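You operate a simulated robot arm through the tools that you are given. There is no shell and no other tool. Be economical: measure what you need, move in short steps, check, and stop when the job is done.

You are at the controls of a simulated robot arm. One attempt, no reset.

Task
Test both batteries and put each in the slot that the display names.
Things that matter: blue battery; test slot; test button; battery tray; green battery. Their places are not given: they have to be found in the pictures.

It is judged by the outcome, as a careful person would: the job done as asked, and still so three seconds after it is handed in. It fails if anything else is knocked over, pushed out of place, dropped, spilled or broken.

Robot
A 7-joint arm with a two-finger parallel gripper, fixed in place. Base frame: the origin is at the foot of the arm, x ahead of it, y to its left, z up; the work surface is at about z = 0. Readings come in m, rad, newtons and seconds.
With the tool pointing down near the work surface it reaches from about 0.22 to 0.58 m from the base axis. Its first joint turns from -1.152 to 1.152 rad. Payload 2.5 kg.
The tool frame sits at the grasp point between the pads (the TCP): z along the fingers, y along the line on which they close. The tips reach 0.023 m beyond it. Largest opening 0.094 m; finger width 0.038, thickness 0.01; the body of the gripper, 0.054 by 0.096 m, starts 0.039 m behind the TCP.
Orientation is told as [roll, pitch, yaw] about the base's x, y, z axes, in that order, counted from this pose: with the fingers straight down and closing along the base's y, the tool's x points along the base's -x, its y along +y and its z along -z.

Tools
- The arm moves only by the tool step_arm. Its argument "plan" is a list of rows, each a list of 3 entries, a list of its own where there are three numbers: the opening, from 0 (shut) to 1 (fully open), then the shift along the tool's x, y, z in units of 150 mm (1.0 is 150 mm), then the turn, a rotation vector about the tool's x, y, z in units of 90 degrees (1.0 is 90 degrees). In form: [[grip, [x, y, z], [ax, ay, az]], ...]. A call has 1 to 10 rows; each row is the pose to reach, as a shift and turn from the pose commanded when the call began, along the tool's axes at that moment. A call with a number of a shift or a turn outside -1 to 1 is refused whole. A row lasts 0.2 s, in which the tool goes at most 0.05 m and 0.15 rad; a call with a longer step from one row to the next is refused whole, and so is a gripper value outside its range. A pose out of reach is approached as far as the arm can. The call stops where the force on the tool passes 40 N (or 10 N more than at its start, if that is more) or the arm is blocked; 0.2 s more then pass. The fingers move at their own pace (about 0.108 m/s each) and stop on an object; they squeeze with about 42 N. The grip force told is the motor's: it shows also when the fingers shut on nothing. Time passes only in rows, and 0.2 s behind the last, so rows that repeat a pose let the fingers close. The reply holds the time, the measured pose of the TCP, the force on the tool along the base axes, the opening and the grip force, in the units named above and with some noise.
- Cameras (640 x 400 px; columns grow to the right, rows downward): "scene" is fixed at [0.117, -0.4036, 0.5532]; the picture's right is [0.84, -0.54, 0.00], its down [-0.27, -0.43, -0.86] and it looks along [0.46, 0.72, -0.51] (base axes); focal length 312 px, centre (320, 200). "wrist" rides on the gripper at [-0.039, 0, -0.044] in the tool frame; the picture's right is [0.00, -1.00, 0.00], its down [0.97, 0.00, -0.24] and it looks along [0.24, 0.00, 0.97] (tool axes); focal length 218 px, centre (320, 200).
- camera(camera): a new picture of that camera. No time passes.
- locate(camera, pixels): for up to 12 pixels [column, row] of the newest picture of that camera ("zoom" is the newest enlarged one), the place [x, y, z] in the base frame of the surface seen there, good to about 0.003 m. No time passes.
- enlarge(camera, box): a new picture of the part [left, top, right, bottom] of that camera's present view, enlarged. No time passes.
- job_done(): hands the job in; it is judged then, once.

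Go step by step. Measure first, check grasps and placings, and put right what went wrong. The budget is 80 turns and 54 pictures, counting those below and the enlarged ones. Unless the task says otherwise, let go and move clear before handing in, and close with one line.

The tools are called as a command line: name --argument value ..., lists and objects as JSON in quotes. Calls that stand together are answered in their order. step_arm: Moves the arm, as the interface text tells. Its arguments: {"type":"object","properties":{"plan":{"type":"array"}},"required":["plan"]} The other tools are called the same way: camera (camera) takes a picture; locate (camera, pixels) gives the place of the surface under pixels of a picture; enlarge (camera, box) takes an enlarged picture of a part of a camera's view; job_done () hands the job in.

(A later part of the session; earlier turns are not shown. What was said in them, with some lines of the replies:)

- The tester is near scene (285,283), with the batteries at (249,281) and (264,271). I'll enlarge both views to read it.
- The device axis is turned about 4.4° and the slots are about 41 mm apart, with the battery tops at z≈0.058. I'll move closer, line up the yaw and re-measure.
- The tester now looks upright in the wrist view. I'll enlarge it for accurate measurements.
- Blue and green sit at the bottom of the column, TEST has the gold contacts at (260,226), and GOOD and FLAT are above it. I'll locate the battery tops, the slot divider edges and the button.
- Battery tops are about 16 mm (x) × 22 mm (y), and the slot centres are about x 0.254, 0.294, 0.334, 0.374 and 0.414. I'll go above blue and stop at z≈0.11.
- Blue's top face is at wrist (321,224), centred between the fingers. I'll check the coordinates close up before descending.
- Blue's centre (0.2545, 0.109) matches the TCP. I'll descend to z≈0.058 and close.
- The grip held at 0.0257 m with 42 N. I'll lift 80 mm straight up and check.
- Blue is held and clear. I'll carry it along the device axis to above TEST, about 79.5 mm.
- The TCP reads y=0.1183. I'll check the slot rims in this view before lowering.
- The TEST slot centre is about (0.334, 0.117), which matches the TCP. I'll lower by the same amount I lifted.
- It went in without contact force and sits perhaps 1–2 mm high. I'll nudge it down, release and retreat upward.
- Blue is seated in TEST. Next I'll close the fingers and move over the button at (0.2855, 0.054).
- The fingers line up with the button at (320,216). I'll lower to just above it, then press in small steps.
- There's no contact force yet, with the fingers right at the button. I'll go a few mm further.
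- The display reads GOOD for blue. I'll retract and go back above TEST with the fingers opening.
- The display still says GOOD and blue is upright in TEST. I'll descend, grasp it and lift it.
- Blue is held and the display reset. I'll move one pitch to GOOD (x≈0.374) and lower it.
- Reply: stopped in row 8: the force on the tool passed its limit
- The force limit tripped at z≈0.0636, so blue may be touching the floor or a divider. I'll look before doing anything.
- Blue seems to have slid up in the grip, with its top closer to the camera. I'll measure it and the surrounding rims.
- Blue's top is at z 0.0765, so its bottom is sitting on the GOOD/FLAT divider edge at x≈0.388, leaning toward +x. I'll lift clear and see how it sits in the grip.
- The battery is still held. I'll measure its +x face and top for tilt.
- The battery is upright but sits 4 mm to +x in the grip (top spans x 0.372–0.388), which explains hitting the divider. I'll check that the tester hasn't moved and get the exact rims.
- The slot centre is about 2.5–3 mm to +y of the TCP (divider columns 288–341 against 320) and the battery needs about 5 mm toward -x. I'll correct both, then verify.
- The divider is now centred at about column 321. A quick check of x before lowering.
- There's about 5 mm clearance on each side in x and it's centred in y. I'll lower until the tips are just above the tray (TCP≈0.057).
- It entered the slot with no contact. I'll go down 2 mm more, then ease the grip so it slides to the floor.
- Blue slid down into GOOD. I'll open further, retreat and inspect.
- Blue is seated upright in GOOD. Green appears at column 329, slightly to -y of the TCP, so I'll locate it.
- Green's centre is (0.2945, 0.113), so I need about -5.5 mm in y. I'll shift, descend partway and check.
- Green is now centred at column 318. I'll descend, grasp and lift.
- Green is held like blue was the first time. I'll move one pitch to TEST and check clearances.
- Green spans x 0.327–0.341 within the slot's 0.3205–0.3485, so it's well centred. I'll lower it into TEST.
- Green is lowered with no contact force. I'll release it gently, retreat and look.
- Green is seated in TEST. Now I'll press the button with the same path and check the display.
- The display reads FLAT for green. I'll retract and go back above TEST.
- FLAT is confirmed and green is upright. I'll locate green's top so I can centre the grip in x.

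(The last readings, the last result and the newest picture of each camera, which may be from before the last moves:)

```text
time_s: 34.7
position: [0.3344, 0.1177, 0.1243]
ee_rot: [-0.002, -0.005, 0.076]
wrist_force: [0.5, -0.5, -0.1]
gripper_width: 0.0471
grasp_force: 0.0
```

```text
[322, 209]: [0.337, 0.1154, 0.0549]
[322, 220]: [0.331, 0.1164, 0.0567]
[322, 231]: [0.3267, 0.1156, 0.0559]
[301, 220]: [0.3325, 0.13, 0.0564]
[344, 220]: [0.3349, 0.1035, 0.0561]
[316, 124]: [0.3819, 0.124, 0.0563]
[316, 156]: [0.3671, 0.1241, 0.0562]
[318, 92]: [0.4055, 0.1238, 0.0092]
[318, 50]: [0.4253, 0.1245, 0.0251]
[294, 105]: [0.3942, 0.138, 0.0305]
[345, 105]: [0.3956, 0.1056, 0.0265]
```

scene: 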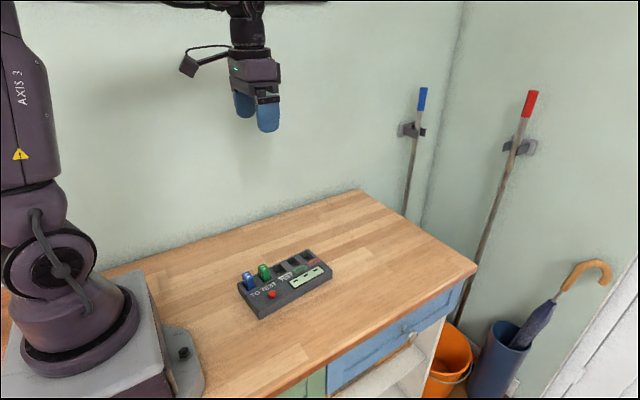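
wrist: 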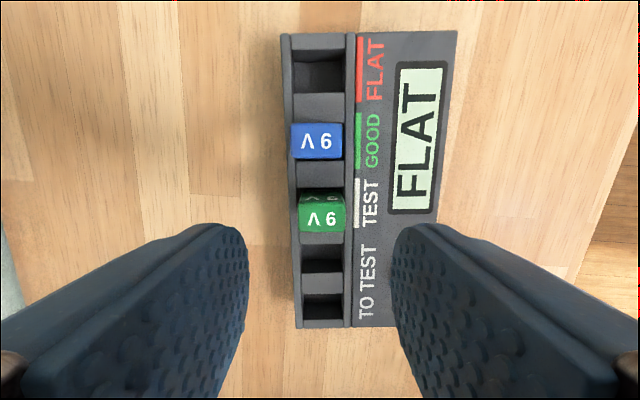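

Green's centre is about (0.332, 0.116). I'll descend, grasp and lift.

step_arm --plan '[[0.5, [0.008, -0.004, 0.2], [0, 0, 0]], [0.5, [0.008, -0.004, 0.445], [0, 0, 0]], [0.5, [0.008, -0.004, 0.445], [0, 0, 0]], [0.1, [0.008, -0.004, 0.445], [0, 0, 0]], [0.1, [0.008, -0.004, 0.445], [0, 0, 0]], [0.1, [0.008, -0.004, 0.3], [0, 0, 0]], [0.1, [0.008, -0.004, 0.1], [0, 0, 0]], [0.1, [0.008, -0.004, -0.1], [0, 0, 0]], [0.1, [0.008, -0.004, -0.1], [0, 0, 0]]]'

camera --camera "wrist"

```text
time_s: 36.7
position: [0.333, 0.1147, 0.1387]
ee_rot: [0.001, -0.007, 0.076]
wrist_force: [0.9, 0.1, -0.7]
gripper_width: 0.0255
grasp_force: 42.3
```

```text
14 pictures are left
```

wrist: 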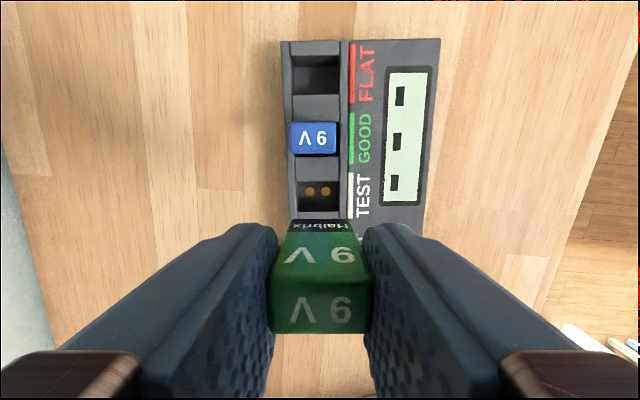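

Green is held. I'll move two pitches to above FLAT and verify clearances.

step_arm --plan '[[0.1, [-0.18, 0.004, 0], [0, 0, 0]], [0.1, [-0.36, 0.008, 0], [0, 0, 0]], [0.1, [-0.54, 0.012, 0], [0, 0, 0]], [0.1, [-0.54, 0.012, 0], [0, 0, 0]]]'

camera --camera "wrist"

```text
time_s: 37.7
position: [0.4125, 0.1241, 0.1391]
ee_rot: [0.0, -0.007, 0.074]
wrist_force: [-0.4, -0.5, 0.0]
gripper_width: 0.0255
grasp_force: 41.5
```

```text
13 pictures are left
```

wrist: 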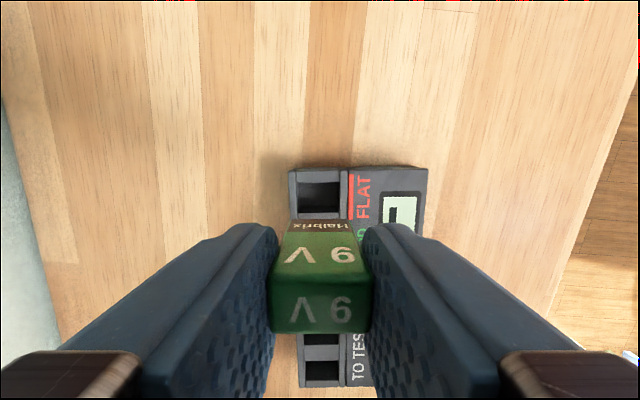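

enlarge --camera "wrist" --box '[260, 160, 380, 340]'

locate --camera "wrist" --pixels '[[319, 235], [319, 250], [319, 262], [319, 275], [319, 300], [319, 328], [318, 180], [318, 186], [318, 215], [299, 200], [340, 200], [289, 170]]'

```text
2.22 times, centred on (320, 250) of wrist
```

zoom: 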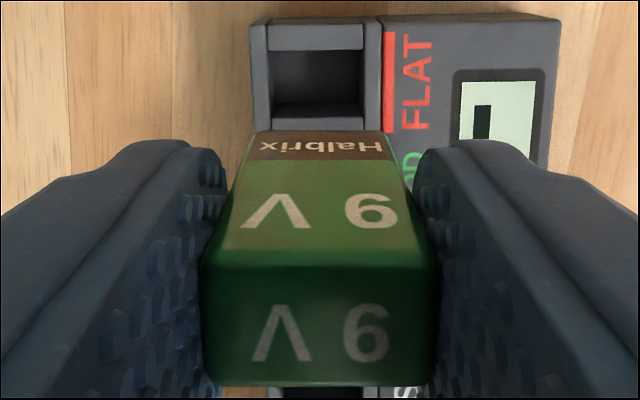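

```text
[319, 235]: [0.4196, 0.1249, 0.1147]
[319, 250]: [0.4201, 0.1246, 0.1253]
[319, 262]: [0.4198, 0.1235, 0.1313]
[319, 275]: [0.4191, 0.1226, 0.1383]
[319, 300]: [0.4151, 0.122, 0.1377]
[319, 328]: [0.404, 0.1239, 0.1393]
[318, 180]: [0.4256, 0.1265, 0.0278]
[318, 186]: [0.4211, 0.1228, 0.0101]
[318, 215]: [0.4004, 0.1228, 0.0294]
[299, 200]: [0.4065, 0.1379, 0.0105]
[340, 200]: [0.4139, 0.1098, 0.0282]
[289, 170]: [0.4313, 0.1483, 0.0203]
```

Green spans x 0.404–0.420 in the FLAT slot's 0.4005–0.4255 and is nearly centred. I'll nudge 1 mm and lower carefully.

step_arm --plan '[[0.1, [-0.007, 0.006, 0.17], [0, 0, 0]], [0.1, [-0.007, 0.006, 0.28], [0, 0, 0]], [0.1, [-0.007, 0.006, 0.35], [0, 0, 0]], [0.1, [-0.007, 0.006, 0.41], [0, 0, 0]], [0.1, [-0.007, 0.006, 0.47], [0, 0, 0]], [0.1, [-0.007, 0.006, 0.52], [0, 0, 0]], [0.1, [-0.007, 0.006, 0.54], [0, 0, 0]], [0.1, [-0.007, 0.006, 0.54], [0, 0, 0]]]'

camera --camera "wrist"

```text
time_s: 39.5
position: [0.4145, 0.1241, 0.0592]
ee_rot: [-0.001, -0.007, 0.077]
wrist_force: [-0.7, 1.0, -1.2]
gripper_width: 0.0255
grasp_force: 41.5
```

```text
11 pictures are left
```

wrist: 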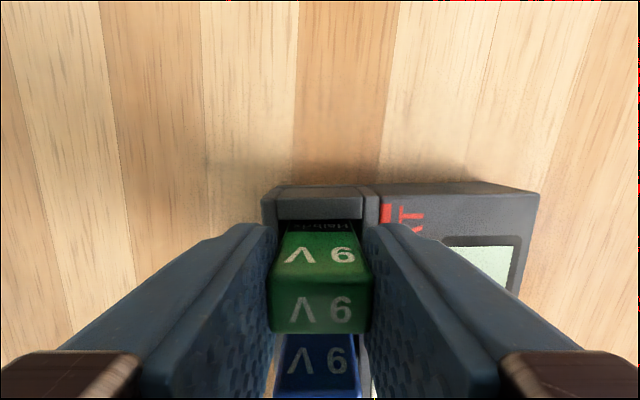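

Green is inside FLAT with no contact force. I'll release gently and retreat.

step_arm --plan '[[0.1, [0, 0, 0.008], [0, 0, 0]], [0.28, [0, 0, 0.008], [0, 0, 0]], [0.3, [0, 0, 0.008], [0, 0, 0]], [0.48, [0, 0, 0.008], [0, 0, 0]], [0.48, [0, 0, 0.008], [0, 0, 0]], [0.48, [0, 0, -0.2], [0, 0, 0]], [0.48, [0, 0, -0.45], [0, 0, 0]], [0.48, [0, 0, -0.75], [0, 0, 0]], [0.48, [0, 0, -0.75], [0, 0, 0]]]'

camera --camera "wrist"

enlarge --camera "scene" --box '[205, 205, 345, 325]'

```text
time_s: 41.5
position: [0.4138, 0.1238, 0.1731]
ee_rot: [0.002, -0.007, 0.076]
wrist_force: [0.6, 0.7, 0.2]
gripper_width: 0.045
grasp_force: 0.1
```

```text
10 pictures are left
```

wrist: 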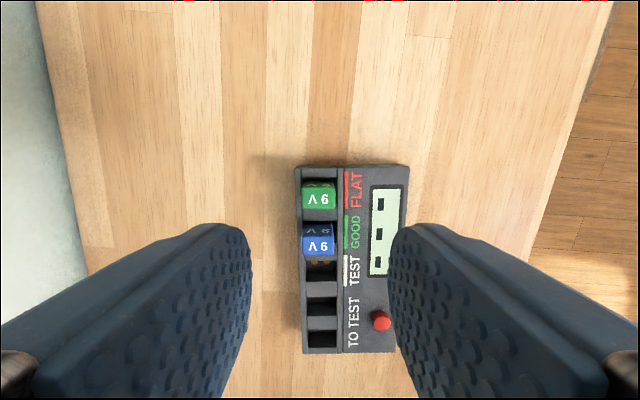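

```text
3.33 times, centred on (275, 265) of scene
```

zoom: 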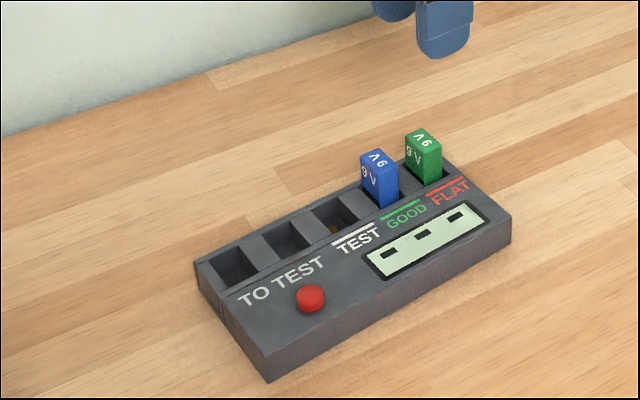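

Blue stands in GOOD and green in FLAT. The tester hasn't moved and the gripper is clear, so I'm handing it in.

job_done

```text
The job is handed in.
```

Both batteries were tested and placed as the display named: blue in GOOD, green in FLAT; blue caught a slot divider on the first try, so I re-centred it and it slid about 1 cm into its slot.
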